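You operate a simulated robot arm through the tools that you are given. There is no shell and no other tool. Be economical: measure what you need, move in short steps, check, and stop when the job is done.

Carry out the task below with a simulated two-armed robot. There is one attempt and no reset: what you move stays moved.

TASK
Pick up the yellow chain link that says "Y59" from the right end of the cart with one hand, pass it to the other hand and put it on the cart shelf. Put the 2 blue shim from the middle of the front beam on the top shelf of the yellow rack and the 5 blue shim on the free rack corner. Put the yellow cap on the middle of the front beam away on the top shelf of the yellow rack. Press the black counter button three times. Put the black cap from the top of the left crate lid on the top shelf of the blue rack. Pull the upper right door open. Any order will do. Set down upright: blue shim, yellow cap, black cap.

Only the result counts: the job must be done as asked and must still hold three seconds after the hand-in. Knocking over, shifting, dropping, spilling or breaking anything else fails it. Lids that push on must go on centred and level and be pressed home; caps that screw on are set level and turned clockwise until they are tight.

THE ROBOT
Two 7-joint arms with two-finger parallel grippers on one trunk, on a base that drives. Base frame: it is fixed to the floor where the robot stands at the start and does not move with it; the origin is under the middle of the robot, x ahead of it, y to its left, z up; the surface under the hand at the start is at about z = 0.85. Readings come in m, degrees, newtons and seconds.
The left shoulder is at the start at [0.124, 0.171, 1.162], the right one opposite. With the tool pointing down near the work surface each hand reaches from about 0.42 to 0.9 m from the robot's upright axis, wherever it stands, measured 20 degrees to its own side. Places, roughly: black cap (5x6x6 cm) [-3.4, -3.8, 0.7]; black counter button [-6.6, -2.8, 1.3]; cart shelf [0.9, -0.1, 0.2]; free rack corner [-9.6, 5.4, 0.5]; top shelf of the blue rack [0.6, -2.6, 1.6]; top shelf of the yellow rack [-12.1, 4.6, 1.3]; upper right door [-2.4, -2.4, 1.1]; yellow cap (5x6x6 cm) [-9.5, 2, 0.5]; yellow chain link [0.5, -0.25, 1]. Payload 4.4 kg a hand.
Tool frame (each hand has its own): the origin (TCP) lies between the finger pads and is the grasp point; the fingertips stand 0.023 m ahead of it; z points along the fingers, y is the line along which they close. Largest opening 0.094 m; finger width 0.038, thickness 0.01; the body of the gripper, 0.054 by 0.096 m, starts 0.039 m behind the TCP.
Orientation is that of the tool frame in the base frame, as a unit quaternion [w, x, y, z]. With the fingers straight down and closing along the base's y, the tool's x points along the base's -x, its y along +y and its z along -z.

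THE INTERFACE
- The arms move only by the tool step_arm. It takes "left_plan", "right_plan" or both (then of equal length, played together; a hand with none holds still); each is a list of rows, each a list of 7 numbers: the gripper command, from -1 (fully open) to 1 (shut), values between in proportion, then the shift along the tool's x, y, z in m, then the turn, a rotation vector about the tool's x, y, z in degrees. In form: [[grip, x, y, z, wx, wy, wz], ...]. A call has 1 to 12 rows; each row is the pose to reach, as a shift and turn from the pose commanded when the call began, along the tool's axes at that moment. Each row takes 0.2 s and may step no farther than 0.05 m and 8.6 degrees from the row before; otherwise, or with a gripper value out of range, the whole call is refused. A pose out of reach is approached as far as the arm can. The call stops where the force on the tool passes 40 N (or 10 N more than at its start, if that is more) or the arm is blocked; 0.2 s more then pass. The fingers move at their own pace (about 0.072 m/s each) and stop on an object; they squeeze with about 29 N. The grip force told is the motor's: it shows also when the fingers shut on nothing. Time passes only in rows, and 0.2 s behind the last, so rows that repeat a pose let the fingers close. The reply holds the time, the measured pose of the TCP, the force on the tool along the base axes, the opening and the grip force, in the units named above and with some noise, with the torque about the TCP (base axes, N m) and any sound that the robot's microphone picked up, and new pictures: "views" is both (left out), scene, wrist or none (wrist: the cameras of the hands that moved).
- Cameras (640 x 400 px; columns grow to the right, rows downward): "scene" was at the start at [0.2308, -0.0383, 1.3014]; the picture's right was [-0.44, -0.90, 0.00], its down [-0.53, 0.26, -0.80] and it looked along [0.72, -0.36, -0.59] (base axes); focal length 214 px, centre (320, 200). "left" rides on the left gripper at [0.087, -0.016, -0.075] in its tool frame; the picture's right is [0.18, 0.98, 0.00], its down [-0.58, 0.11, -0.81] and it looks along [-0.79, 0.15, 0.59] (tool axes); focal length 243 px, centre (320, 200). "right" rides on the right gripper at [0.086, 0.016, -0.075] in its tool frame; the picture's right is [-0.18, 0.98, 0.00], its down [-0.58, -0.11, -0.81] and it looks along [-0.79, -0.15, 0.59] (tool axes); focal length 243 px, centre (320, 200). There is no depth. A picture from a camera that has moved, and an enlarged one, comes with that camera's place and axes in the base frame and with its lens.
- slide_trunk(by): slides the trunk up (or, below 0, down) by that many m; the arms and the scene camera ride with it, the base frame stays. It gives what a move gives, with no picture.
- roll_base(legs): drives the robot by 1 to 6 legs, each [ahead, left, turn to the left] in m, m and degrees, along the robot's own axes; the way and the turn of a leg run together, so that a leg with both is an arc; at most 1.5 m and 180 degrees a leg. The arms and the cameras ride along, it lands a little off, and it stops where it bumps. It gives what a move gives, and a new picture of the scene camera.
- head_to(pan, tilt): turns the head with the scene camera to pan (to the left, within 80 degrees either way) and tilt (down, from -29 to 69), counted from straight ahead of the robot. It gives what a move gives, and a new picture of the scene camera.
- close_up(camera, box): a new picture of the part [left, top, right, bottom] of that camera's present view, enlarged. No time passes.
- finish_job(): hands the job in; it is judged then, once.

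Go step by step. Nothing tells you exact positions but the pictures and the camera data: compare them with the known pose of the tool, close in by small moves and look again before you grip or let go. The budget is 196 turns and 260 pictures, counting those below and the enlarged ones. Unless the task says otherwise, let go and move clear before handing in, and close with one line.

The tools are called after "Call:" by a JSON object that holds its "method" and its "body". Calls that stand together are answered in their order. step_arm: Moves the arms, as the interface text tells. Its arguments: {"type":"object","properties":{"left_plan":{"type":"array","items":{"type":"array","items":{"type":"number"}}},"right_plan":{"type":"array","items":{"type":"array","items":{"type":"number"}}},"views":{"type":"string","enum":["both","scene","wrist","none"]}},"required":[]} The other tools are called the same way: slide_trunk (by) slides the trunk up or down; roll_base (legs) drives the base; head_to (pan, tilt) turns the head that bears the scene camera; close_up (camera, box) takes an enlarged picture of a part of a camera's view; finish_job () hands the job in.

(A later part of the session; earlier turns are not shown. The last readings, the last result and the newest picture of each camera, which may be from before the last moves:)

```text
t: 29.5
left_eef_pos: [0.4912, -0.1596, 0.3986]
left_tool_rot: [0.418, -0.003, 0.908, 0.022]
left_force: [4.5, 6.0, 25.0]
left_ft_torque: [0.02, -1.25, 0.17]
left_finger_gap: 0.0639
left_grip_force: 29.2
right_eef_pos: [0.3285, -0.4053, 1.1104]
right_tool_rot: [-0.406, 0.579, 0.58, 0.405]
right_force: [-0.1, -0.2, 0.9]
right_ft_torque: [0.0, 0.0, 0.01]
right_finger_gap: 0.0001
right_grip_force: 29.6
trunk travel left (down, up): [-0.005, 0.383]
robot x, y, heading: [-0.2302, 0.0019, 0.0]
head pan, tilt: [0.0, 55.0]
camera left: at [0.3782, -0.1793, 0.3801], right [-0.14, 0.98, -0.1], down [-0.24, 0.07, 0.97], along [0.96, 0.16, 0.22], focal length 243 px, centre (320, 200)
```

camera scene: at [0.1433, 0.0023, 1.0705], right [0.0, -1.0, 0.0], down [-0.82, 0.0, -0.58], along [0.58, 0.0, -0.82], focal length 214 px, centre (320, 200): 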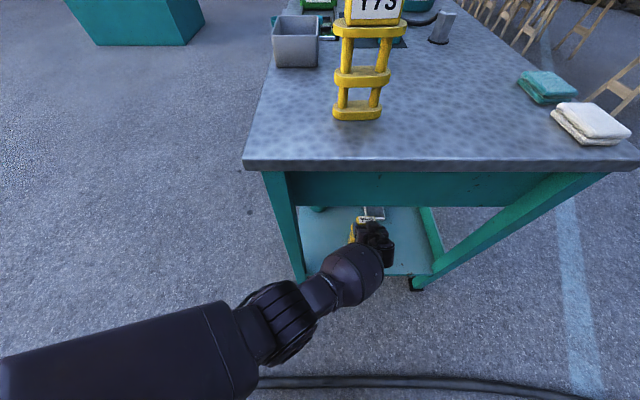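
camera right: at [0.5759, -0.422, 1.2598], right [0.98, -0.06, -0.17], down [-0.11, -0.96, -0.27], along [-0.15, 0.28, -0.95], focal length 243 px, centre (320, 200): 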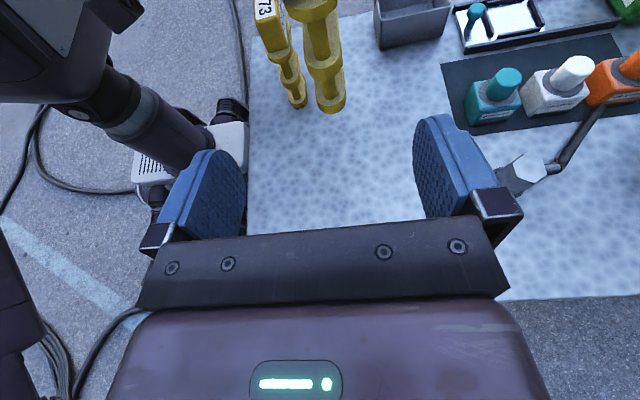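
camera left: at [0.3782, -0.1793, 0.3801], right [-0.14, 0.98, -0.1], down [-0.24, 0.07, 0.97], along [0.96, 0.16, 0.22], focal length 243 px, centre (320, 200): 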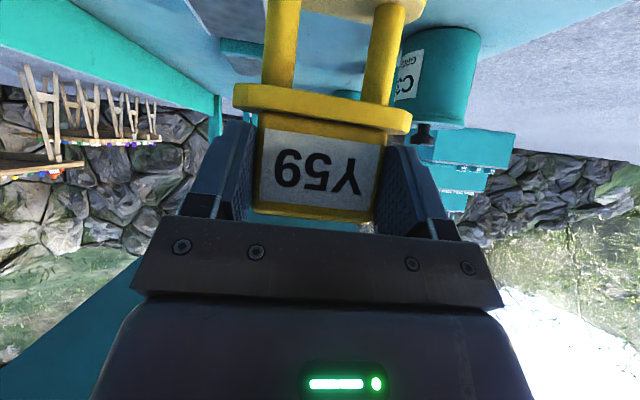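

Still loaded at 25 N, so I raise by another centimetre.

Call:
{"method": "step_arm", "body": {"left_plan": [[1, -0.0035, 0, -0.003, 0, 0, 0], [1, -0.0065, 0, -0.0055, 0, 0, 0]], "views": "wrist"}}

```text
t: 30.1
left_eef_pos: [0.4881, -0.1587, 0.3995]
left_tool_rot: [0.413, -0.004, 0.91, 0.025]
left_force: [-0.9, 1.0, -3.6]
left_ft_torque: [-0.01, 0.07, 0.0]
left_finger_gap: 0.0639
left_grip_force: 28.7
right_eef_pos: [0.3324, -0.4062, 1.1055]
right_tool_rot: [-0.407, 0.58, 0.579, 0.404]
right_force: [-0.1, 0.6, -0.4]
right_ft_torque: [0.0, 0.01, 0.0]
right_finger_gap: 0.0
right_grip_force: 29.1
trunk travel left (down, up): [-0.005, 0.383]
robot x, y, heading: [-0.2325, -0.0014, 0.1]
head pan, tilt: [0.0, 55.0]
camera left: at [0.3751, -0.1779, 0.3828], right [-0.15, 0.98, -0.1], down [-0.23, 0.06, 0.97], along [0.96, 0.17, 0.21], focal length 243 px, centre (320, 200)
```

left: 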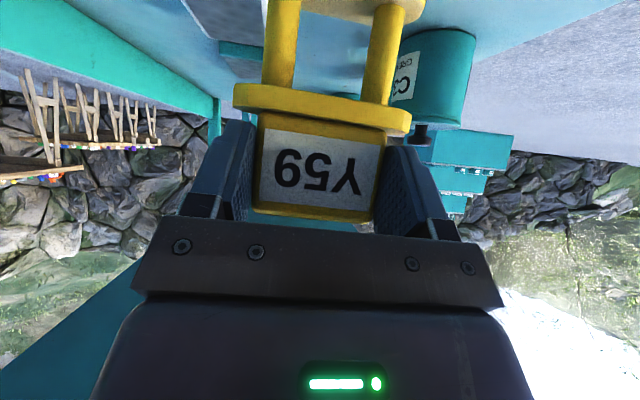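

It now hangs free just above the shelf (weight only). I release it and back the hand out along its axis.

Call:
{"method": "step_arm", "body": {"left_plan": [[0, 0, 0, 0, 0, 0, 0], [-1, 0, 0, 0, 0, 0, 0], [-1, 0, 0, 0, 0, 0, 0], [-1, 0, 0, 0, 0, 0, 0], [-1, 0, 0, -0.02, 0, 0, 0], [-1, 0, 0, -0.05, 0, 0, 0], [-1, 0.02, 0, -0.09, 0, 0, 0], [-1, 0.05, 0, -0.13, 0, 0, 0]], "views": "both"}}

```text
t: 31.9
left_eef_pos: [0.4937, -0.1389, 0.5369]
left_tool_rot: [0.53, 0.006, 0.846, 0.05]
left_force: [0.8, 0.5, 0.7]
left_ft_torque: [-0.04, 0.02, -0.02]
left_finger_gap: 0.0939
left_grip_force: 0.1
right_eef_pos: [0.3196, -0.4056, 1.1192]
right_tool_rot: [-0.401, 0.576, 0.583, 0.409]
right_force: [0.4, 1.1, 0.7]
right_ft_torque: [0.02, -0.01, -0.02]
right_finger_gap: 0.0
right_grip_force: 29.1
trunk travel left (down, up): [-0.005, 0.383]
robot x, y, heading: [-0.2323, -0.0011, 0.2]
head pan, tilt: [0.0, 55.0]
stopped in row 8 (left hand): the arm was blocked; the commanded pose is now the measured one
camera scene: at [0.1354, 0.002, 1.0759], right [0.0, -1.0, 0.0], down [-0.81, 0.0, -0.58], along [0.58, 0.0, -0.81], focal length 214 px, centre (320, 200)
camera left: at [0.3895, -0.1553, 0.4892], right [-0.12, 0.99, -0.08], down [-0.47, 0.01, 0.88], along [0.87, 0.14, 0.47], focal length 243 px, centre (320, 200)
```

scene: 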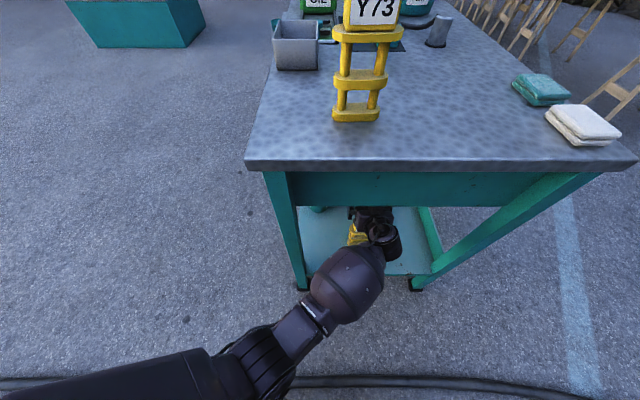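
left: 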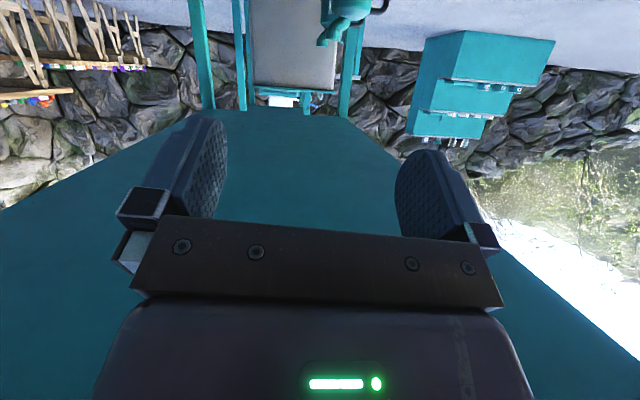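

The hand has let go and is above and clear of the link. The arm seems to be at a joint limit, so I drive straight back to pull it out.

Call:
{"method": "roll_base", "body": {"legs": [[-0.4, 0, 0]]}}

Call:
{"method": "close_up", "body": {"camera": "scene", "box": [260, 60, 500, 210]}}

```text
t: 34.5
left_eef_pos: [0.088, -0.1435, 0.5388]
left_tool_rot: [0.531, 0.007, 0.846, 0.046]
left_force: [0.3, -0.2, -1.1]
left_ft_torque: [-0.02, 0.01, 0.02]
left_finger_gap: 0.0941
left_grip_force: 0.0
right_eef_pos: [-0.088, -0.4076, 1.1175]
right_tool_rot: [-0.401, 0.577, 0.582, 0.409]
right_force: [0.2, 0.8, -1.1]
right_ft_torque: [0.0, 0.0, 0.01]
right_finger_gap: 0.0001
right_grip_force: 29.2
trunk travel left (down, up): [-0.005, 0.383]
robot x, y, heading: [-0.6361, -0.0046, -0.0]
head pan, tilt: [0.0, 55.0]
camera scene: at [-0.2708, 0.0009, 1.0751], right [0.0, -1.0, 0.0], down [-0.81, 0.0, -0.58], along [0.58, 0.0, -0.81], focal length 214 px, centre (320, 200)
```

scene: 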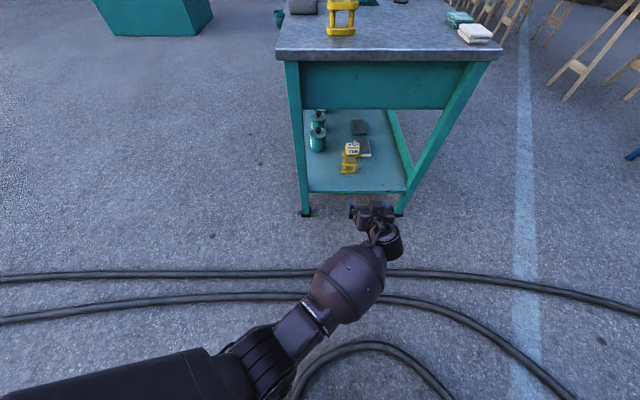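

```text
2.67 times, centred on (380, 135) of scene
camera zoom: at [-0.2708, 0.0009, 1.0751], right [0.0, -1.0, 0.0], down [-0.81, 0.0, -0.58], along [0.58, 0.0, -0.81], focal length 572 px, centre (160, 373)
```

zoom: 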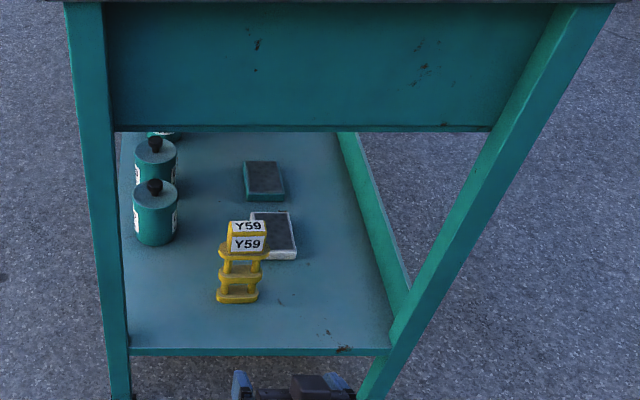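

Y59 stands upright on the cart shelf, so the first job is done. I raise the trunk and bring both hands back to a compact pose with fingers down for driving.

Call:
{"method": "slide_trunk", "body": {"by": 0.17}}

Call:
{"method": "step_arm", "body": {"left_plan": [[-1, -0.0175, 0.026, -0.035, 0, 5.8, 0], [-1, -0.035, 0.053, -0.07, 0, 11.6, 0], [-1, -0.052, 0.079, -0.104, 0, 17.4, 0], [-1, -0.07, 0.105, -0.139, 0, 23.2, 0], [-1, -0.087, 0.132, -0.174, 0, 29, 0], [-1, -0.105, 0.158, -0.209, 0, 34.8, 0], [-1, -0.122, 0.184, -0.244, 0, 40.6, 0], [-1, -0.14, 0.21, -0.279, 0, 46.4, 0], [-1, -0.157, 0.237, -0.314, 0, 52.2, 0], [-1, -0.174, 0.263, -0.348, 0, 58, 0], [-1, -0.192, 0.29, -0.383, 0, 64, 0]], "right_plan": [[-1, 0, 0, 0, 0, -6.4, 0], [-1, 0, 0, 0, 0, -12.8, 0], [-1, 0, 0, 0, 0, -19.2, 0], [-1, 0, 0, 0, 0, -25.6, 0], [-1, 0, 0, 0, 0, -32, 0], [-1, 0, 0, 0, 0, -38.4, 0], [-1, 0, 0, 0, 0, -44.8, 0], [-1, 0, 0, 0, 0, -51.2, 0], [-1, 0, 0, 0, 0, -57.6, 0], [-1, 0, 0, 0, 0, -64, 0], [-1, 0, 0, 0, 0, -70, 0]], "views": "none"}}

Call:
{"method": "head_to", "body": {"pan": -75, "tilt": 15}}

```text
t: 36.2
left_eef_pos: [0.1469, -0.0332, 0.6945]
left_tool_rot: [0.543, -0.013, 0.831, 0.116]
left_force: [0.1, 0.4, 0.2]
left_ft_torque: [-0.01, 0.0, 0.04]
left_finger_gap: 0.094
left_grip_force: 0.0
right_eef_pos: [-0.0811, -0.4081, 1.2803]
right_tool_rot: [-0.402, 0.577, 0.582, 0.409]
right_force: [0.3, 0.3, -0.2]
right_ft_torque: [-0.02, 0.04, 0.03]
right_finger_gap: 0.0001
right_grip_force: 29.0
trunk travel left (down, up): [-0.172, 0.217]
robot x, y, heading: [-0.6356, 0.002, -0.2]
head pan, tilt: [0.0, 55.0]
stopped: the arm was blocked; the commanded pose is now the measured one
```

```text
t: 37.4
left_eef_pos: [0.0391, 0.118, 0.8448]
left_tool_rot: [0.354, -0.04, 0.915, 0.188]
left_force: [0.1, 0.5, 0.0]
left_ft_torque: [-0.01, 0.02, -0.01]
left_finger_gap: 0.0938
left_grip_force: 0.0
right_eef_pos: [-0.0806, -0.408, 1.2809]
right_tool_rot: [-0.241, 0.663, 0.664, 0.249]
right_force: [-0.2, -0.8, 0.3]
right_ft_torque: [0.0, 0.0, -0.01]
right_finger_gap: 0.0938
right_grip_force: 0.0
trunk travel left (down, up): [-0.172, 0.217]
robot x, y, heading: [-0.6318, 0.0005, 0.0]
head pan, tilt: [0.0, 55.0]
stopped in row 5 (left hand): the arm was blocked; the commanded pose is now the measured one
```

```text
t: 38.8
left_eef_pos: [0.0373, 0.116, 0.8459]
left_tool_rot: [0.353, -0.038, 0.916, 0.188]
left_force: [0.1, -0.1, -0.1]
left_ft_torque: [0.0, -0.01, -0.03]
left_finger_gap: 0.0941
left_grip_force: 0.1
right_eef_pos: [-0.082, -0.4097, 1.2816]
right_tool_rot: [-0.241, 0.662, 0.665, 0.248]
right_force: [-0.2, 0.3, -1.0]
right_ft_torque: [-0.07, -0.01, 0.01]
right_finger_gap: 0.094
right_grip_force: 0.0
trunk travel left (down, up): [-0.172, 0.217]
robot x, y, heading: [-0.6361, 0.0004, 0.2]
head pan, tilt: [-75.0, 15.0]
camera scene: at [-0.4568, -0.0902, 1.332], right [-0.97, -0.26, 0.0], down [-0.07, 0.25, -0.97], along [0.25, -0.93, -0.26], focal length 214 px, centre (320, 200)
```

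scene: 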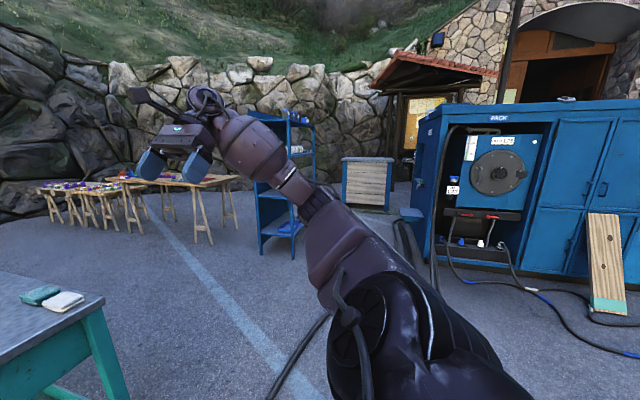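

The left arm was limited by its joints. I take it up in a gentler way while the right hand finishes turning down.

Call:
{"method": "step_arm", "body": {"left_plan": [[-1, -0.011, 0.016, -0.028, 2.8, 5.2, 0.6], [-1, -0.022, 0.032, -0.055, 5.5, 10.4, 1.1], [-1, -0.033, 0.048, -0.083, 8.3, 15.6, 1.7], [-1, -0.044, 0.064, -0.111, 11, 20.8, 2.2], [-1, -0.055, 0.08, -0.139, 13.8, 26, 2.8], [-1, -0.066, 0.096, -0.166, 16.6, 31.1, 3.4], [-1, -0.077, 0.112, -0.194, 19.3, 36.3, 3.9], [-1, -0.088, 0.1275, -0.222, 22.1, 41.5, 4.5]], "right_plan": [[-1, 0, 0, 0, 0, -5, 0], [-1, 0, 0, 0, 0, -10, 0], [-1, 0, 0, 0, 0, -15, 0], [-1, 0, 0, 0, 0, -20, 0], [-1, 0, 0, 0, 0, -25, 0], [-1, 0, 0, 0, 0, -30, 0], [-1, 0, 0, 0, 0, -35, 0], [-1, 0, 0, 0, 0, -40, 0]], "views": "none"}}

Call:
{"method": "head_to", "body": {"pan": 0, "tilt": 25}}

```text
t: 39.9
left_eef_pos: [0.0098, 0.2106, 0.987]
left_tool_rot: [0.202, -0.042, 0.959, 0.195]
left_force: [0.1, -0.5, 1.3]
left_ft_torque: [-0.05, -0.01, -0.01]
left_finger_gap: 0.0939
left_grip_force: 0.0
left hand out of reach, approached as far as the arm can: row 5
right_eef_pos: [-0.0807, -0.4081, 1.2796]
right_tool_rot: [-0.116, 0.696, 0.698, 0.122]
right_force: [0.0, 0.2, -0.1]
right_ft_torque: [-0.02, -0.01, -0.01]
right_finger_gap: 0.0939
right_grip_force: 0.1
trunk travel left (down, up): [-0.172, 0.217]
robot x, y, heading: [-0.6405, -0.0016, -0.0]
head pan, tilt: [-75.0, 15.0]
stopped in row 5 (left hand): the arm was blocked; the commanded pose is now the measured one
```

```text
t: 41.4
left_eef_pos: [0.009, 0.2088, 0.9868]
left_tool_rot: [0.202, -0.043, 0.958, 0.196]
left_force: [0.2, 0.4, -0.1]
left_ft_torque: [0.0, 0.01, -0.01]
left_finger_gap: 0.0939
left_grip_force: 0.0
right_eef_pos: [-0.081, -0.4091, 1.2816]
right_tool_rot: [-0.115, 0.696, 0.698, 0.122]
right_force: [0.1, -0.1, -0.9]
right_ft_torque: [0.03, 0.03, -0.01]
right_finger_gap: 0.094
right_grip_force: 0.1
trunk travel left (down, up): [-0.172, 0.217]
robot x, y, heading: [-0.6403, 0.0021, -0.1]
head pan, tilt: [0.0, 25.0]
camera scene: at [-0.3889, -0.0002, 1.3158], right [0.0, -1.0, 0.0], down [-0.42, 0.0, -0.91], along [0.91, 0.0, -0.42], focal length 214 px, centre (320, 200)
```

scene: 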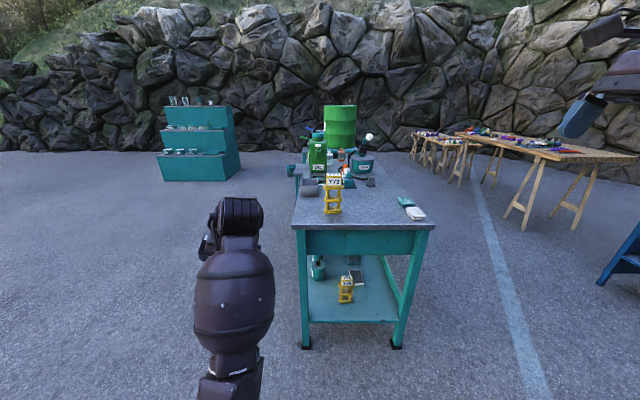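

The forearm stands low, so I try bringing the left hand up and inward towards its starting pose.

Call:
{"method": "step_arm", "body": {"left_plan": [[-1, -0.011, -0.009, -0.03, 3.8, 3.9, 0.8], [-1, -0.021, -0.018, -0.06, 7.6, 7.9, 1.7], [-1, -0.032, -0.027, -0.09, 11.5, 11.8, 2.5], [-1, -0.043, -0.035, -0.121, 15.3, 15.7, 3.3], [-1, -0.053, -0.044, -0.151, 19.1, 19.7, 4.2], [-1, -0.064, -0.053, -0.181, 22.9, 23.6, 5]], "views": "scene"}}

```text
t: 41.9
left_eef_pos: [0.0241, 0.1922, 1.0794]
left_tool_rot: [0.231, -0.002, 0.931, 0.284]
left_force: [-0.5, 0.1, 0.7]
left_ft_torque: [0.0, 0.0, 0.01]
left_finger_gap: 0.094
left_grip_force: 0.0
left hand out of reach, approached as far as the arm can: row 2
right_eef_pos: [-0.0811, -0.4101, 1.2821]
right_tool_rot: [-0.115, 0.696, 0.698, 0.123]
right_force: [0.5, 0.3, -0.1]
right_ft_torque: [0.0, 0.01, 0.0]
right_finger_gap: 0.0938
right_grip_force: 0.1
trunk travel left (down, up): [-0.172, 0.217]
robot x, y, heading: [-0.6372, 0.0, 0.2]
head pan, tilt: [0.0, 25.0]
stopped in row 2 (left hand): the arm was blocked; the commanded pose is now the measured one
camera scene: at [-0.39, -0.0005, 1.3162], right [0.0, -1.0, 0.0], down [-0.42, 0.0, -0.91], along [0.91, 0.0, -0.42], focal length 214 px, centre (320, 200)
```

scene: 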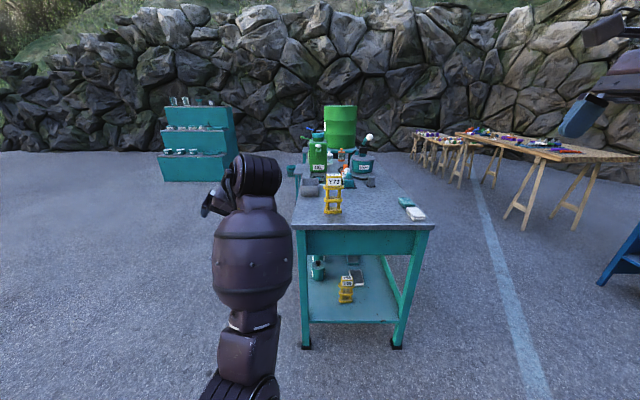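

Call:
{"method": "step_arm", "body": {"left_plan": [[-1, -0.016, 0.02, -0.027, 0, 0, 0], [-1, -0.032, 0.04, -0.055, 0, 0, 0], [-1, -0.049, 0.059, -0.082, 0, 0, 0], [-1, -0.065, 0.079, -0.11, 0, 0, 0]], "views": "none"}}

```text
t: 42.5
left_eef_pos: [0.0208, 0.1604, 1.1721]
left_tool_rot: [0.269, 0.036, 0.901, 0.338]
left_force: [0.3, 0.6, 0.0]
left_ft_torque: [0.0, -0.02, 0.02]
left_finger_gap: 0.094
left_grip_force: 0.0
right_eef_pos: [-0.0795, -0.4089, 1.2816]
right_tool_rot: [-0.114, 0.697, 0.697, 0.123]
right_force: [0.0, 0.8, 0.0]
right_ft_torque: [-0.03, -0.01, 0.0]
right_finger_gap: 0.0943
right_grip_force: 0.0
trunk travel left (down, up): [-0.172, 0.217]
robot x, y, heading: [-0.6352, 0.0028, 0.2]
head pan, tilt: [0.0, 25.0]
stopped in row 3 (left hand): the arm was blocked; the commanded pose is now the measured one
```

Call:
{"method": "step_arm", "body": {"left_plan": [[-1, -0.034, -0.005, 0.02, 0, 0, 0], [-1, -0.068, -0.009, 0.041, 0, 0, 0], [-1, -0.102, -0.014, 0.061, 0, 0, 0], [-1, -0.136, -0.018, 0.082, 0, 0, 0], [-1, -0.17, -0.023, 0.102, 0, 0, 0]], "views": "scene"}}

```text
t: 43.8
left_eef_pos: [0.2178, 0.1569, 1.1722]
left_tool_rot: [0.269, 0.038, 0.902, 0.337]
left_force: [-0.2, 0.0, -0.3]
left_ft_torque: [0.02, 0.0, -0.01]
left_finger_gap: 0.094
left_grip_force: 0.0
right_eef_pos: [-0.0809, -0.41, 1.2799]
right_tool_rot: [-0.116, 0.697, 0.697, 0.123]
right_force: [-0.4, -0.6, -0.4]
right_ft_torque: [-0.01, 0.02, 0.01]
right_finger_gap: 0.094
right_grip_force: 0.0
trunk travel left (down, up): [-0.172, 0.217]
robot x, y, heading: [-0.6387, -0.0001, -0.0]
head pan, tilt: [0.0, 25.0]
camera scene: at [-0.3887, 0.0, 1.3157], right [0.0, -1.0, 0.0], down [-0.42, 0.0, -0.91], along [0.91, 0.0, -0.42], focal length 214 px, centre (320, 200)
```

scene: 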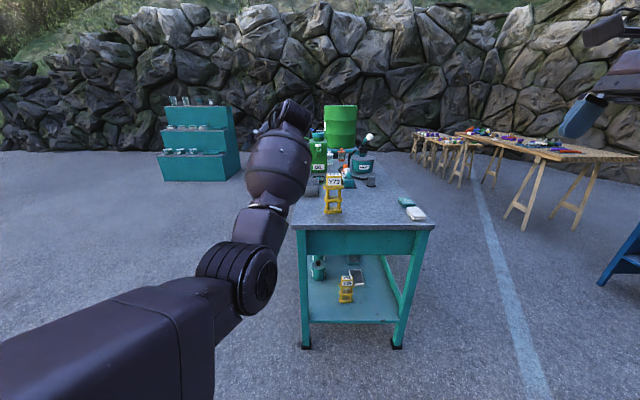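

Call:
{"method": "step_arm", "body": {"left_plan": [[-1, 0, 0, 0, 5, 4, -0.6], [-1, 0, 0, 0, 10, 8, -1.1], [-1, 0, 0, 0, 15, 12, -1.7], [-1, 0, 0, 0, 20, 16, -2.3], [-1, 0, 0, 0, 25, 20, -2.8], [-1, 0, 0, 0, 30, 24, -3.4], [-1, 0, 0, 0, 35, 28, -4], [-1, 0, 0, 0, 39.8, 31.8, -4.5]], "views": "none"}}

```text
t: 45.5
left_eef_pos: [0.2179, 0.1574, 1.1734]
left_tool_rot: [0.001, 0.001, 1.0, 0.001]
left_force: [-0.3, -0.7, 0.4]
left_ft_torque: [-0.02, 0.01, -0.04]
left_finger_gap: 0.094
left_grip_force: 0.1
right_eef_pos: [-0.0819, -0.4096, 1.2822]
right_tool_rot: [-0.116, 0.697, 0.697, 0.123]
right_force: [-0.2, 0.3, -0.7]
right_ft_torque: [-0.01, -0.04, 0.01]
right_finger_gap: 0.0939
right_grip_force: 0.1
trunk travel left (down, up): [-0.172, 0.217]
robot x, y, heading: [-0.6382, 0.0017, 0.3]
head pan, tilt: [0.0, 25.0]
```

Call:
{"method": "step_arm", "body": {"left_plan": [[-1, 0.044, 0, 0, 0, 0, 0], [-1, 0.088, 0, 0, 0, 0, 0], [-1, 0.132, 0, 0, 0, 0, 0], [-1, 0.176, 0, 0, 0, 0, 0], [-1, 0.22, 0, 0, 0, 0, 0], [-1, 0.26, 0, 0, 0, 0, 0], [-1, 0.3, 0, 0, 0, 0, 0], [-1, 0.34, 0, 0, 0, 0, 0]], "right_plan": [[-1, 0, 0, 0, 0, -5, 0], [-1, 0, 0, 0, 0, -10, 0], [-1, 0, 0, 0, 0, -15, 0], [-1, 0, 0, 0, 0, -19.5, 0], [-1, 0, 0, 0, 0, -19.5, 0], [-1, 0, 0, 0, 0, -19.5, 0], [-1, 0, 0, 0, 0, -19.5, 0], [-1, 0, 0, 0, 0, -19.5, 0]], "views": "none"}}

Call:
{"method": "step_arm", "body": {"right_plan": [[-1, 0, 0, 0, 0, 0, -8.2], [-1, 0, 0, 0, 0, 0, -16.4], [-1, 0, 0, 0, 0, 0, -24.6], [-1, 0, 0, 0, 0, 0, -32.8], [-1, 0, 0, 0, 0, 0, -41], [-1, 0, 0, 0, 0, 0, -49.2], [-1, 0, 0, 0, 0, 0, -57.4], [-1, 0, 0, 0, 0, 0, -65.6], [-1, 0, 0, 0, 0, 0, -73.8], [-1, 0, 0, 0, 0, 0, -82], [-1, 0, 0, 0, 0, 0, -90]], "views": "none"}}

Call:
{"method": "head_to", "body": {"pan": -80, "tilt": 10}}

```text
t: 46.2
left_eef_pos: [0.1356, 0.2394, 1.2859]
left_tool_rot: [0.091, -0.054, 0.982, 0.159]
left_force: [-0.4, 0.2, 0.7]
left_ft_torque: [0.02, -0.04, 0.02]
left_finger_gap: 0.0941
left_grip_force: 0.1
right_eef_pos: [-0.0836, -0.4088, 1.2832]
right_tool_rot: [-0.051, 0.704, 0.705, 0.06]
right_force: [0.1, -0.7, -0.1]
right_ft_torque: [0.01, -0.04, 0.0]
right_finger_gap: 0.094
right_grip_force: 0.0
trunk travel left (down, up): [-0.172, 0.217]
robot x, y, heading: [-0.6351, -0.0018, 0.1]
head pan, tilt: [0.0, 25.0]
stopped in row 3 (left hand): the arm was blocked; the commanded pose is now the measured one
```

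```text
t: 48.6
left_eef_pos: [0.1382, 0.2392, 1.2842]
left_tool_rot: [0.089, -0.053, 0.982, 0.159]
left_force: [0.5, 0.7, 0.2]
left_ft_torque: [-0.02, -0.01, 0.0]
left_finger_gap: 0.0942
left_grip_force: 0.1
right_eef_pos: [-0.0808, -0.4089, 1.2809]
right_tool_rot: [0.006, -0.001, 0.997, 0.08]
right_force: [-0.3, 0.6, -0.1]
right_ft_torque: [0.02, 0.0, 0.03]
right_finger_gap: 0.0941
right_grip_force: 0.1
trunk travel left (down, up): [-0.172, 0.217]
robot x, y, heading: [-0.6384, -0.0039, -0.1]
head pan, tilt: [0.0, 25.0]
```

```text
t: 50.1
left_eef_pos: [0.1374, 0.2382, 1.2846]
left_tool_rot: [0.09, -0.054, 0.982, 0.159]
left_force: [0.0, -0.1, -0.3]
left_ft_torque: [0.0, -0.02, 0.01]
left_finger_gap: 0.094
left_grip_force: 0.1
right_eef_pos: [-0.0808, -0.4102, 1.2804]
right_tool_rot: [0.006, 0.001, 0.997, 0.079]
right_force: [0.6, -0.4, 0.3]
right_ft_torque: [-0.03, -0.02, 0.02]
right_finger_gap: 0.0942
right_grip_force: 0.1
trunk travel left (down, up): [-0.172, 0.217]
robot x, y, heading: [-0.6362, 0.0021, 0.1]
head pan, tilt: [-80.0, 10.0]
camera scene: at [-0.4647, -0.0919, 1.3402], right [-0.98, -0.17, 0.0], down [-0.03, 0.17, -0.98], along [0.17, -0.97, -0.17], focal length 214 px, centre (320, 200)
```

scene: 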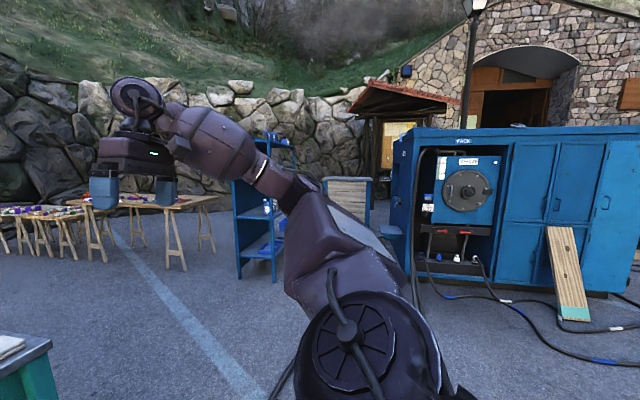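

The right arm is back to normal; the left is still in an awkward posture. I look at it before driving.

Call:
{"method": "head_to", "body": {"pan": 25, "tilt": 30}}

```text
t: 52.0
left_eef_pos: [0.1383, 0.238, 1.2832]
left_tool_rot: [0.089, -0.054, 0.982, 0.159]
left_force: [0.3, 0.0, 0.2]
left_ft_torque: [0.02, 0.0, -0.02]
left_finger_gap: 0.0941
left_grip_force: 0.1
right_eef_pos: [-0.0796, -0.409, 1.2807]
right_tool_rot: [0.005, 0.0, 0.997, 0.08]
right_force: [-0.2, 0.7, -0.1]
right_ft_torque: [0.0, -0.02, 0.0]
right_finger_gap: 0.0941
right_grip_force: 0.1
trunk travel left (down, up): [-0.172, 0.217]
robot x, y, heading: [-0.6323, 0.0011, 0.1]
head pan, tilt: [25.0, 30.0]
camera scene: at [-0.399, 0.0378, 1.3079], right [0.42, -0.91, 0.0], down [-0.45, -0.21, -0.87], along [0.79, 0.37, -0.5], focal length 214 px, centre (320, 200)
```

scene: 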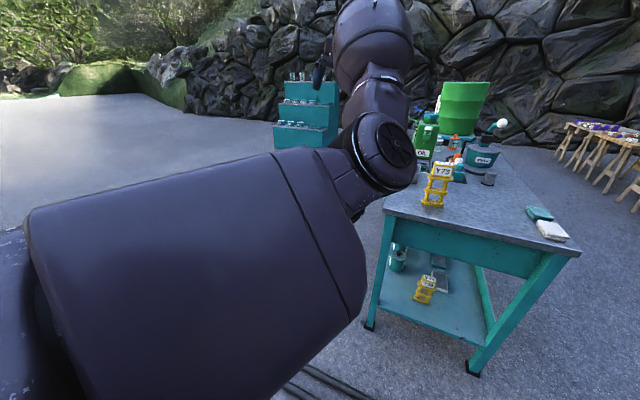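

The elbow hangs low in front. I swing the left arm out to the side so it won't block reaching.

Call:
{"method": "step_arm", "body": {"left_plan": [[-1, 0.0177, 0.0413, 0.0097, -0.8, 1.2, -3.7], [-1, 0.0354, 0.0826, 0.0194, -1.6, 2.4, -7.5], [-1, 0.0531, 0.1239, 0.0291, -2.3, 3.6, -11.2], [-1, 0.0782, 0.1588, 0.0352, -3.1, 4.8, -15], [-1, 0.1032, 0.1937, 0.0413, -3.9, 6, -18.7], [-1, 0.1283, 0.2286, 0.0475, -4.7, 7.2, -22.4], [-1, 0.1587, 0.256, 0.05, -5.4, 8.5, -26.2], [-1, 0.189, 0.2834, 0.0525, -6.2, 9.7, -29.9], [-1, 0.2194, 0.3108, 0.055, -7, 10.9, -33.6], [-1, 0.2528, 0.3298, 0.0542, -7.8, 12.1, -37.4], [-1, 0.2861, 0.3487, 0.0535, -8.5, 13.3, -41.1], [-1, 0.3195, 0.3677, 0.0527, -9.3, 14.5, -44.8]], "views": "scene"}}

```text
t: 54.6
left_eef_pos: [-0.2099, 0.5784, 1.2832]
left_tool_rot: [0.017, -0.444, 0.877, 0.183]
left_force: [0.1, 0.2, -0.4]
left_ft_torque: [-0.01, -0.01, 0.01]
left_finger_gap: 0.0941
left_grip_force: 0.0
right_eef_pos: [-0.0817, -0.4094, 1.2807]
right_tool_rot: [0.006, -0.001, 0.997, 0.079]
right_force: [0.1, 0.4, -0.4]
right_ft_torque: [-0.03, -0.02, 0.04]
right_finger_gap: 0.0936
right_grip_force: 0.1
trunk travel left (down, up): [-0.172, 0.217]
robot x, y, heading: [-0.6328, 0.0001, 0.2]
head pan, tilt: [25.0, 30.0]
camera scene: at [-0.3998, 0.0384, 1.3081], right [0.42, -0.91, 0.0], down [-0.45, -0.21, -0.87], along [0.79, 0.37, -0.5], focal length 214 px, centre (320, 200)
```

scene: 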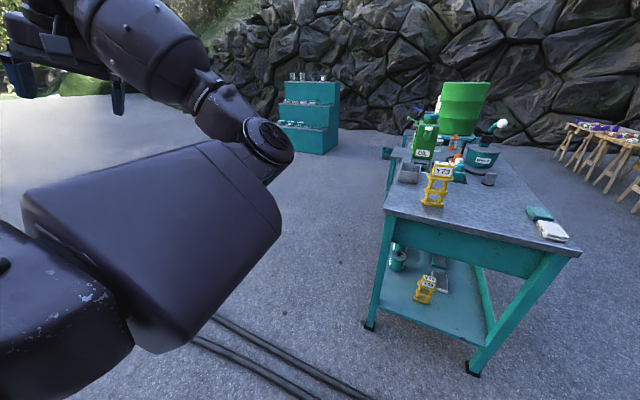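

The left arm is tucked enough. Next I turn right towards the crates and the blue cabinet to survey them.

Call:
{"method": "roll_base", "body": {"legs": [[0, 0, -130]]}}

Call:
{"method": "head_to", "body": {"pan": 0, "tilt": 8}}

```text
t: 60.4
left_eef_pos: [-0.4897, -0.7044, 1.2821]
left_tool_rot: [0.173, 0.619, 0.764, 0.06]
left_force: [-0.2, 0.3, -0.7]
left_ft_torque: [0.01, 0.03, 0.02]
left_finger_gap: 0.0941
left_grip_force: 0.1
right_eef_pos: [-1.3119, -0.1445, 1.281]
right_tool_rot: [0.074, 0.909, 0.41, 0.029]
right_force: [0.0, -0.8, -0.5]
right_ft_torque: [0.02, -0.01, 0.01]
right_finger_gap: 0.0941
right_grip_force: 0.0
trunk travel left (down, up): [-0.172, 0.217]
robot x, y, heading: [-0.6362, 0.0001, -131.7]
head pan, tilt: [25.0, 30.0]
camera scene: at [-0.7664, -0.2036, 1.3079], right [-0.96, 0.29, 0.0], down [0.14, 0.48, -0.87], along [-0.25, -0.83, -0.5], focal length 214 px, centre (320, 200)
```

scene: 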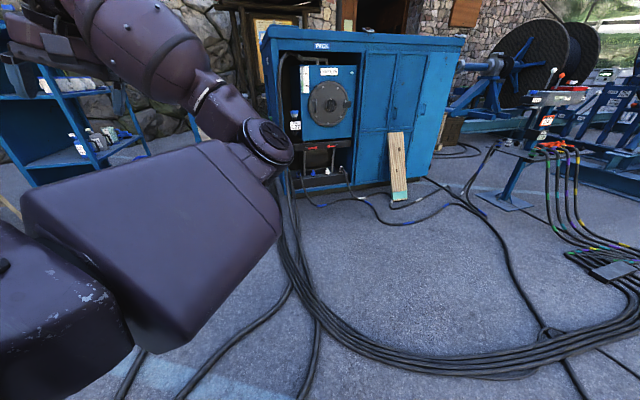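

```text
t: 61.3
left_eef_pos: [-0.4891, -0.7052, 1.283]
left_tool_rot: [0.174, 0.619, 0.763, 0.06]
left_force: [0.5, 0.3, -0.1]
left_ft_torque: [-0.01, 0.01, 0.04]
left_finger_gap: 0.0939
left_grip_force: 0.1
right_eef_pos: [-1.3118, -0.1447, 1.2808]
right_tool_rot: [0.075, 0.909, 0.408, 0.027]
right_force: [-0.1, 0.1, -0.8]
right_ft_torque: [0.0, -0.05, 0.02]
right_finger_gap: 0.0943
right_grip_force: 0.1
trunk travel left (down, up): [-0.172, 0.217]
robot x, y, heading: [-0.6341, 0.0021, -131.8]
head pan, tilt: [0.0, 8.0]
camera scene: at [-0.8019, -0.1863, 1.3434], right [-0.75, 0.66, 0.0], down [0.09, 0.1, -0.99], along [-0.66, -0.74, -0.14], focal length 214 px, centre (320, 200)
```

scene: 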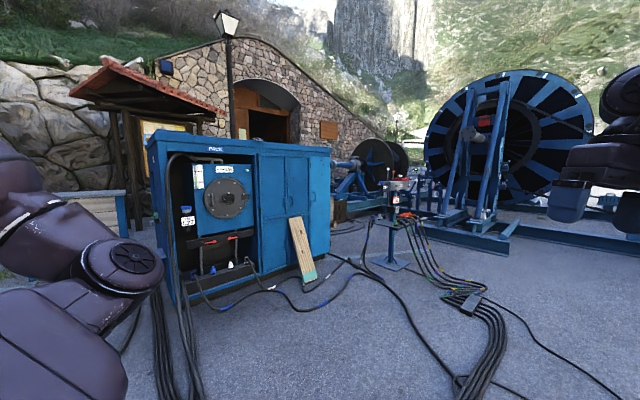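

The blue pack cabinet with the doors is ahead, with a plank leaning on it. The crates must be behind its right end, and a post stands near [-3.5, -1.7]. I drive closer for a better view.

Call:
{"method": "roll_base", "body": {"legs": [[0.9, 0, 0], [0, 0, -20], [0.8, 0, 0]]}}

Call:
{"method": "close_up", "body": {"camera": "scene", "box": [0, 100, 400, 350]}}

```text
t: 71.0
left_eef_pos: [-2.0059, -1.7803, 1.2823]
left_tool_rot: [0.181, 0.735, 0.653, 0.031]
left_force: [-0.6, 0.9, 0.0]
left_ft_torque: [0.0, -0.02, 0.03]
left_finger_gap: 0.0937
left_grip_force: 0.1
right_eef_pos: [-2.6061, -0.9845, 1.279]
right_tool_rot: [0.078, 0.964, 0.255, 0.015]
right_force: [-1.0, -0.5, 0.0]
right_ft_torque: [-0.01, 0.02, 0.0]
right_finger_gap: 0.094
right_grip_force: 0.0
trunk travel left (down, up): [-0.172, 0.217]
robot x, y, heading: [-1.9196, -1.0628, -150.3]
head pan, tilt: [0.0, 8.0]
camera scene: at [-2.1356, -1.188, 1.3435], right [-0.49, 0.87, 0.0], down [0.12, 0.07, -0.99], along [-0.86, -0.49, -0.14], focal length 214 px, centre (320, 200)
```

scene: 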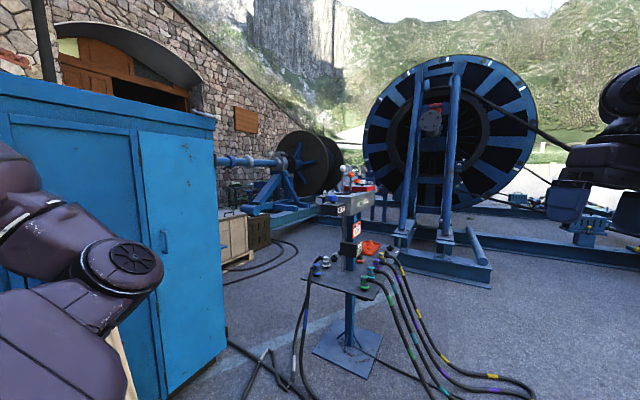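

```text
1.60 times, centred on (200, 225) of scene
camera zoom: at [-2.1356, -1.188, 1.3435], right [-0.49, 0.87, 0.0], down [0.12, 0.07, -0.99], along [-0.86, -0.49, -0.14], focal length 343 px, centre (512, 160)
```

zoom: 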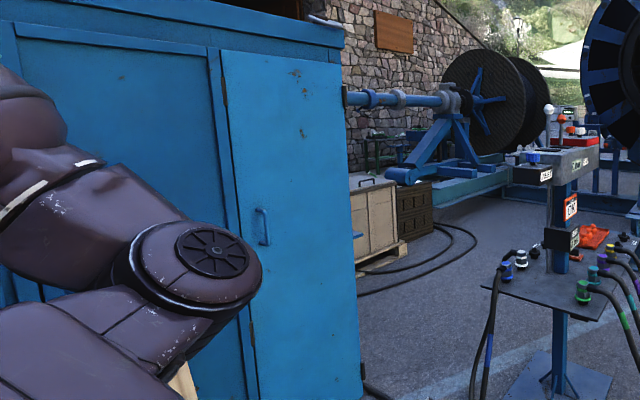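

A light crate and a dark crate stand beyond the cabinet, along the wall. I go round the post on its far side to reach them.

Call:
{"method": "roll_base", "body": {"legs": [[0, 0, -30], [1.3, 0, 0], [1.25, 0, 0], [0, 0, 90]]}}

```text
t: 89.0
left_eef_pos: [-3.9264, -1.5052, 1.2832]
left_tool_rot: [0.139, 0.296, 0.937, 0.12]
left_force: [-0.1, 0.3, 1.2]
left_ft_torque: [0.0, 0.01, 0.02]
left_finger_gap: 0.094
left_grip_force: 0.0
right_eef_pos: [-4.9087, -1.6551, 1.2803]
right_tool_rot: [0.06, 0.697, 0.712, 0.053]
right_force: [-0.2, 0.5, 0.2]
right_ft_torque: [0.02, 0.0, -0.01]
right_finger_gap: 0.0942
right_grip_force: 0.1
trunk travel left (down, up): [-0.172, 0.217]
robot x, y, heading: [-4.5147, -1.0894, -88.6]
head pan, tilt: [0.0, 8.0]
camera scene: at [-4.5078, -1.3381, 1.3434], right [-1.0, -0.02, 0.0], down [0.0, 0.14, -0.99], along [0.02, -0.99, -0.14], focal length 214 px, centre (320, 200)
```

scene: 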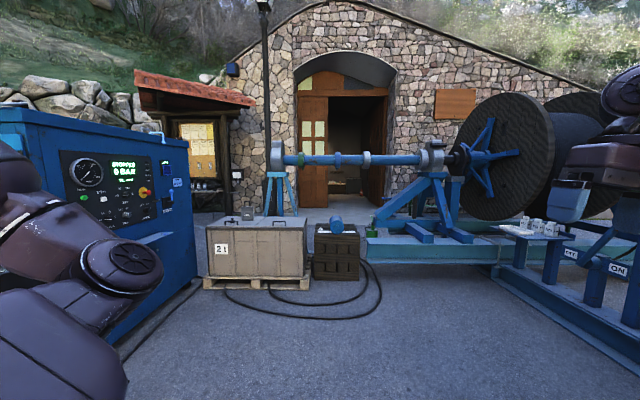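

Call:
{"method": "close_up", "body": {"camera": "scene", "box": [195, 195, 395, 320]}}

```text
3.20 times, centred on (295, 258) of scene
camera zoom: at [-4.5078, -1.3381, 1.3434], right [-1.0, -0.02, 0.0], down [0.0, 0.14, -0.99], along [0.02, -0.99, -0.14], focal length 686 px, centre (400, 16)
```

zoom: 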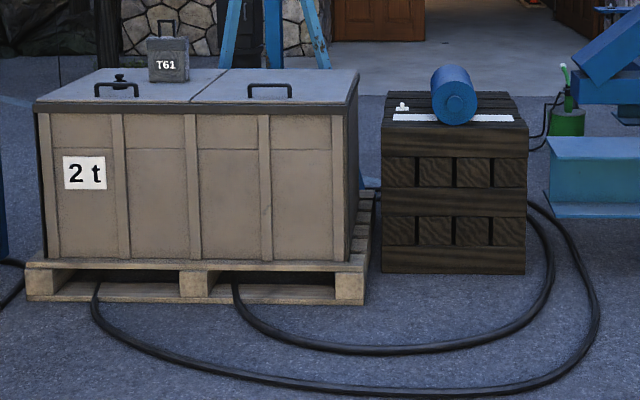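

The black cap sits near the left handle of the "2 t" crate lid, at about [-3.4, -3.9, 0.72]. Before working there I re-pose the left arm so its elbow isn't in the way: I lower the hand close to the body first.

Call:
{"method": "step_arm", "body": {"left_plan": [[-1, 0.022, -0.01, 0.038, 0, 0, 0], [-1, 0.044, -0.021, 0.077, 0, 0, 0], [-1, 0.067, -0.031, 0.115, 0, 0, 0], [-1, 0.089, -0.041, 0.154, 0, 0, 0], [-1, 0.111, -0.052, 0.192, 0, 0, 0], [-1, 0.133, -0.062, 0.231, 0, 0, 0], [-1, 0.155, -0.072, 0.269, 0, 0, 0], [-1, 0.178, -0.082, 0.308, 0, 0, 0], [-1, 0.2, -0.093, 0.346, 0, 0, 0], [-1, 0.222, -0.103, 0.3845, 0, 0, 0]], "views": "none"}}

Call:
{"method": "head_to", "body": {"pan": 40, "tilt": 45}}

```text
t: 90.9
left_eef_pos: [-3.9585, -1.3892, 0.9602]
left_tool_rot: [0.19, 0.199, 0.956, 0.098]
left_force: [0.0, -0.3, 0.7]
left_ft_torque: [-0.02, 0.0, 0.0]
left_finger_gap: 0.0942
left_grip_force: 0.1
right_eef_pos: [-4.9091, -1.6561, 1.2793]
right_tool_rot: [0.059, 0.697, 0.713, 0.054]
right_force: [-1.0, -0.1, -0.6]
right_ft_torque: [-0.03, -0.06, 0.0]
right_finger_gap: 0.0942
right_grip_force: 0.0
trunk travel left (down, up): [-0.172, 0.217]
robot x, y, heading: [-4.5131, -1.0915, -88.5]
head pan, tilt: [0.0, 8.0]
stopped in row 9 (left hand): the arm was blocked; the commanded pose is now the measured one
```

```text
t: 92.0
left_eef_pos: [-3.9583, -1.3893, 0.9589]
left_tool_rot: [0.19, 0.198, 0.957, 0.099]
left_force: [0.3, -0.2, -0.7]
left_ft_torque: [0.02, 0.01, 0.01]
left_finger_gap: 0.0938
left_grip_force: 0.1
right_eef_pos: [-4.9091, -1.655, 1.2801]
right_tool_rot: [0.06, 0.697, 0.713, 0.053]
right_force: [-0.1, 0.5, 0.4]
right_ft_torque: [0.0, 0.0, -0.03]
right_finger_gap: 0.0943
right_grip_force: 0.1
trunk travel left (down, up): [-0.172, 0.217]
robot x, y, heading: [-4.5173, -1.089, -88.7]
head pan, tilt: [40.0, 45.0]
camera scene: at [-4.4563, -1.3067, 1.2853], right [-0.75, -0.66, 0.0], down [-0.47, 0.53, -0.71], along [0.47, -0.53, -0.71], focal length 214 px, centre (320, 200)
```

scene: 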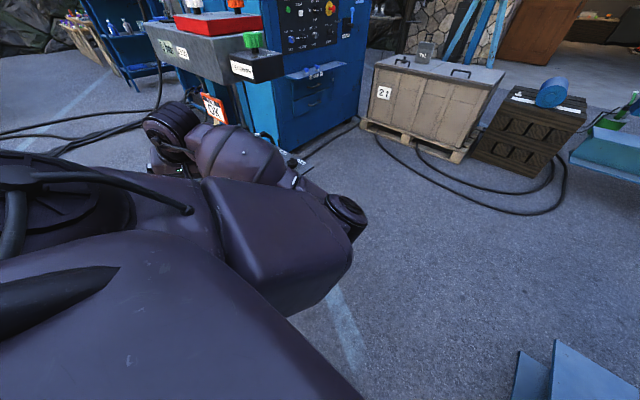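

The left hand is low and close in now. I shift slightly right of the post, drive on towards the crates and turn to face the left crate diagonally.

Call:
{"method": "roll_base", "body": {"legs": [[0.8, -0.1, 0], [0.7, 0, 0], [0, 0, 29]]}}

Call:
{"method": "head_to", "body": {"pan": 10, "tilt": 30}}

```text
t: 101.3
left_eef_pos: [-3.9553, -2.608, 0.9594]
left_tool_rot: [0.159, -0.045, 0.976, 0.143]
left_force: [-0.9, 0.5, 0.5]
left_ft_torque: [-0.02, -0.02, -0.02]
left_finger_gap: 0.094
left_grip_force: 0.2
right_eef_pos: [-4.6608, -3.3, 1.2799]
right_tool_rot: [0.045, 0.498, 0.864, 0.066]
right_force: [0.3, 0.2, -0.3]
right_ft_torque: [0.01, -0.01, -0.02]
right_finger_gap: 0.0939
right_grip_force: 0.1
trunk travel left (down, up): [-0.172, 0.217]
robot x, y, heading: [-4.5875, -2.6145, -60.1]
head pan, tilt: [40.0, 45.0]
camera scene: at [-4.4317, -2.7756, 1.2852], right [-0.34, -0.94, 0.0], down [-0.67, 0.24, -0.71], along [0.66, -0.24, -0.71], focal length 214 px, centre (320, 200)
```

scene: 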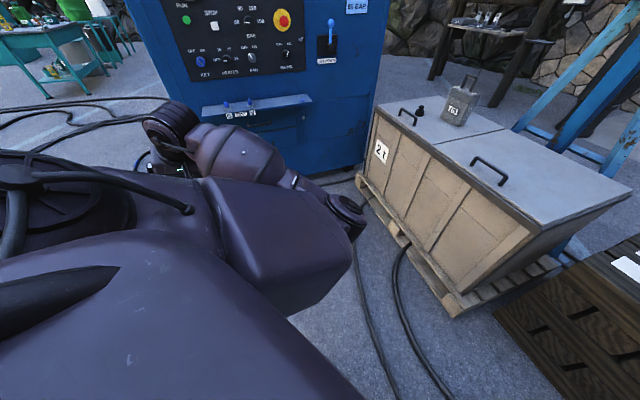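

```text
t: 102.2
left_eef_pos: [-3.9559, -2.6078, 0.9596]
left_tool_rot: [0.16, -0.046, 0.976, 0.143]
left_force: [0.2, 0.4, 1.1]
left_ft_torque: [0.03, -0.01, 0.0]
left_finger_gap: 0.0939
left_grip_force: 0.0
right_eef_pos: [-4.6614, -3.2993, 1.2804]
right_tool_rot: [0.044, 0.498, 0.864, 0.066]
right_force: [0.0, 0.2, -0.3]
right_ft_torque: [0.03, 0.02, 0.0]
right_finger_gap: 0.0941
right_grip_force: 0.0
trunk travel left (down, up): [-0.172, 0.217]
robot x, y, heading: [-4.5879, -2.6161, -59.8]
head pan, tilt: [10.0, 30.0]
camera scene: at [-4.4502, -2.8172, 1.3078], right [-0.76, -0.65, 0.0], down [-0.32, 0.38, -0.87], along [0.56, -0.66, -0.5], focal length 214 px, centre (320, 200)
```

scene: 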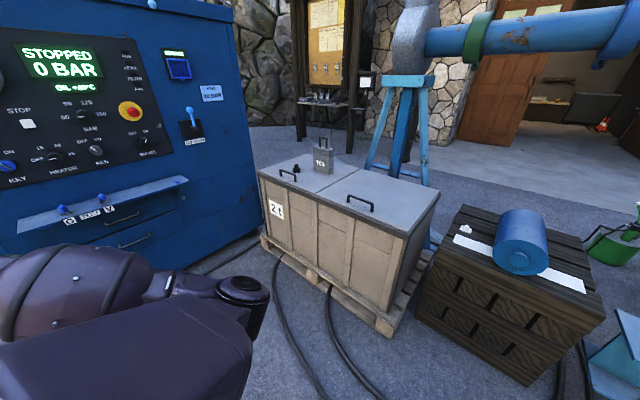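

The cap is at about [-3.36, -3.84, 0.71]. The control panel on the cabinet side must not be touched, so I tuck the left hand inward in front of the body before going closer, and level the right hand.

Call:
{"method": "step_arm", "body": {"left_plan": [[-1, 0.009, -0.027, -0.037, 1.6, -1.3, 4.5], [-1, 0.018, -0.053, -0.074, 3.2, -2.6, 9.1], [-1, 0.026, -0.08, -0.111, 4.9, -4, 13.6], [-1, 0.035, -0.106, -0.148, 6.5, -5.3, 18.2], [-1, 0.044, -0.133, -0.186, 8.1, -6.6, 22.7], [-1, 0.053, -0.16, -0.223, 9.7, -8, 27.3], [-1, 0.061, -0.186, -0.26, 11.4, -9.3, 31.8], [-1, 0.07, -0.213, -0.297, 13, -10.6, 36.4]], "right_plan": [[-1, 0, 0, 0, 1.2, 0, 0], [-1, 0, 0, 0, 2.4, 0, 0], [-1, 0, 0, 0, 3.6, 0, 0], [-1, 0, 0, 0, 4.8, 0, 0], [-1, 0, 0, 0, 6, 0, 0], [-1, 0, 0, 0, 7.2, 0, 0], [-1, 0, 0, 0, 8.2, 0, 0], [-1, 0, 0, 0, 9.2, 0.7, 0]], "views": "scene"}}

```text
t: 102.9
left_eef_pos: [-3.9846, -2.6748, 0.9899]
left_tool_rot: [0.114, -0.04, 0.992, 0.025]
left_force: [0.7, -0.6, 0.2]
left_ft_torque: [0.0, 0.01, -0.01]
left_finger_gap: 0.0939
left_grip_force: 0.2
left hand out of reach, approached as far as the arm can: row 2, 3
right_eef_pos: [-4.6601, -3.2997, 1.2806]
right_tool_rot: [0.034, 0.497, 0.866, 0.048]
right_force: [-0.7, 0.4, 0.4]
right_ft_torque: [0.0, 0.01, -0.04]
right_finger_gap: 0.0941
right_grip_force: 0.1
trunk travel left (down, up): [-0.172, 0.217]
robot x, y, heading: [-4.5889, -2.6115, -59.7]
head pan, tilt: [10.0, 30.0]
stopped in row 3 (left hand): the arm was blocked; the commanded pose is now the measured one
camera scene: at [-4.4496, -2.8172, 1.3078], right [-0.76, -0.64, 0.0], down [-0.32, 0.38, -0.87], along [0.56, -0.66, -0.5], focal length 214 px, centre (320, 200)
```

scene: 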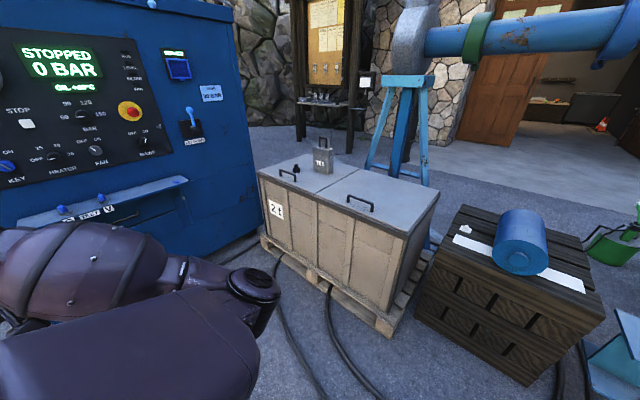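

The arm was at its minimum reach. I go outward first, then inward.

Call:
{"method": "step_arm", "body": {"left_plan": [[-1, -0.022, -0.035, -0.017, 0, 0, 0], [-1, -0.043, -0.07, -0.034, 0, 0, 0], [-1, -0.065, -0.106, -0.051, 0, 0, 0], [-1, -0.086, -0.141, -0.068, 0, 0, 0], [-1, -0.108, -0.176, -0.085, 0, 0, 0], [-1, -0.08, -0.204, -0.101, 1.6, -0.3, 6.8], [-1, -0.052, -0.232, -0.117, 3.2, -0.6, 13.6], [-1, -0.025, -0.26, -0.133, 4.8, -0.8, 20.4], [-1, 0.003, -0.289, -0.15, 6.4, -1.1, 27.2], [-1, 0.031, -0.317, -0.166, 8, -1.4, 34], [-1, 0.0586, -0.345, -0.182, 9.6, -1.7, 40.8]], "views": "scene"}}

```text
t: 104.9
left_eef_pos: [-3.935, -2.9127, 1.15]
left_tool_rot: [0.152, 0.111, 0.982, 0.006]
left_force: [0.6, 0.9, -0.8]
left_ft_torque: [0.01, 0.03, 0.02]
left_finger_gap: 0.0939
left_grip_force: 0.1
right_eef_pos: [-4.6614, -3.2987, 1.2815]
right_tool_rot: [0.033, 0.499, 0.865, 0.048]
right_force: [-0.5, -0.3, 0.5]
right_ft_torque: [-0.03, 0.01, 0.01]
right_finger_gap: 0.0942
right_grip_force: 0.0
trunk travel left (down, up): [-0.172, 0.217]
robot x, y, heading: [-4.5878, -2.6145, -59.9]
head pan, tilt: [10.0, 30.0]
stopped in row 10 (left hand): the arm was blocked; the commanded pose is now the measured one
camera scene: at [-4.45, -2.817, 1.3079], right [-0.76, -0.64, 0.0], down [-0.32, 0.38, -0.87], along [0.56, -0.66, -0.5], focal length 214 px, centre (320, 200)
```

scene: 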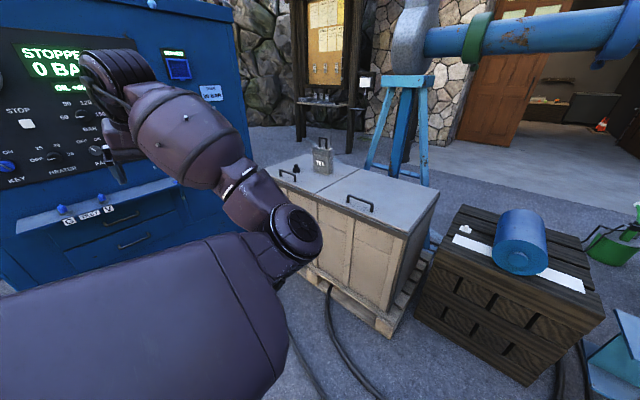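

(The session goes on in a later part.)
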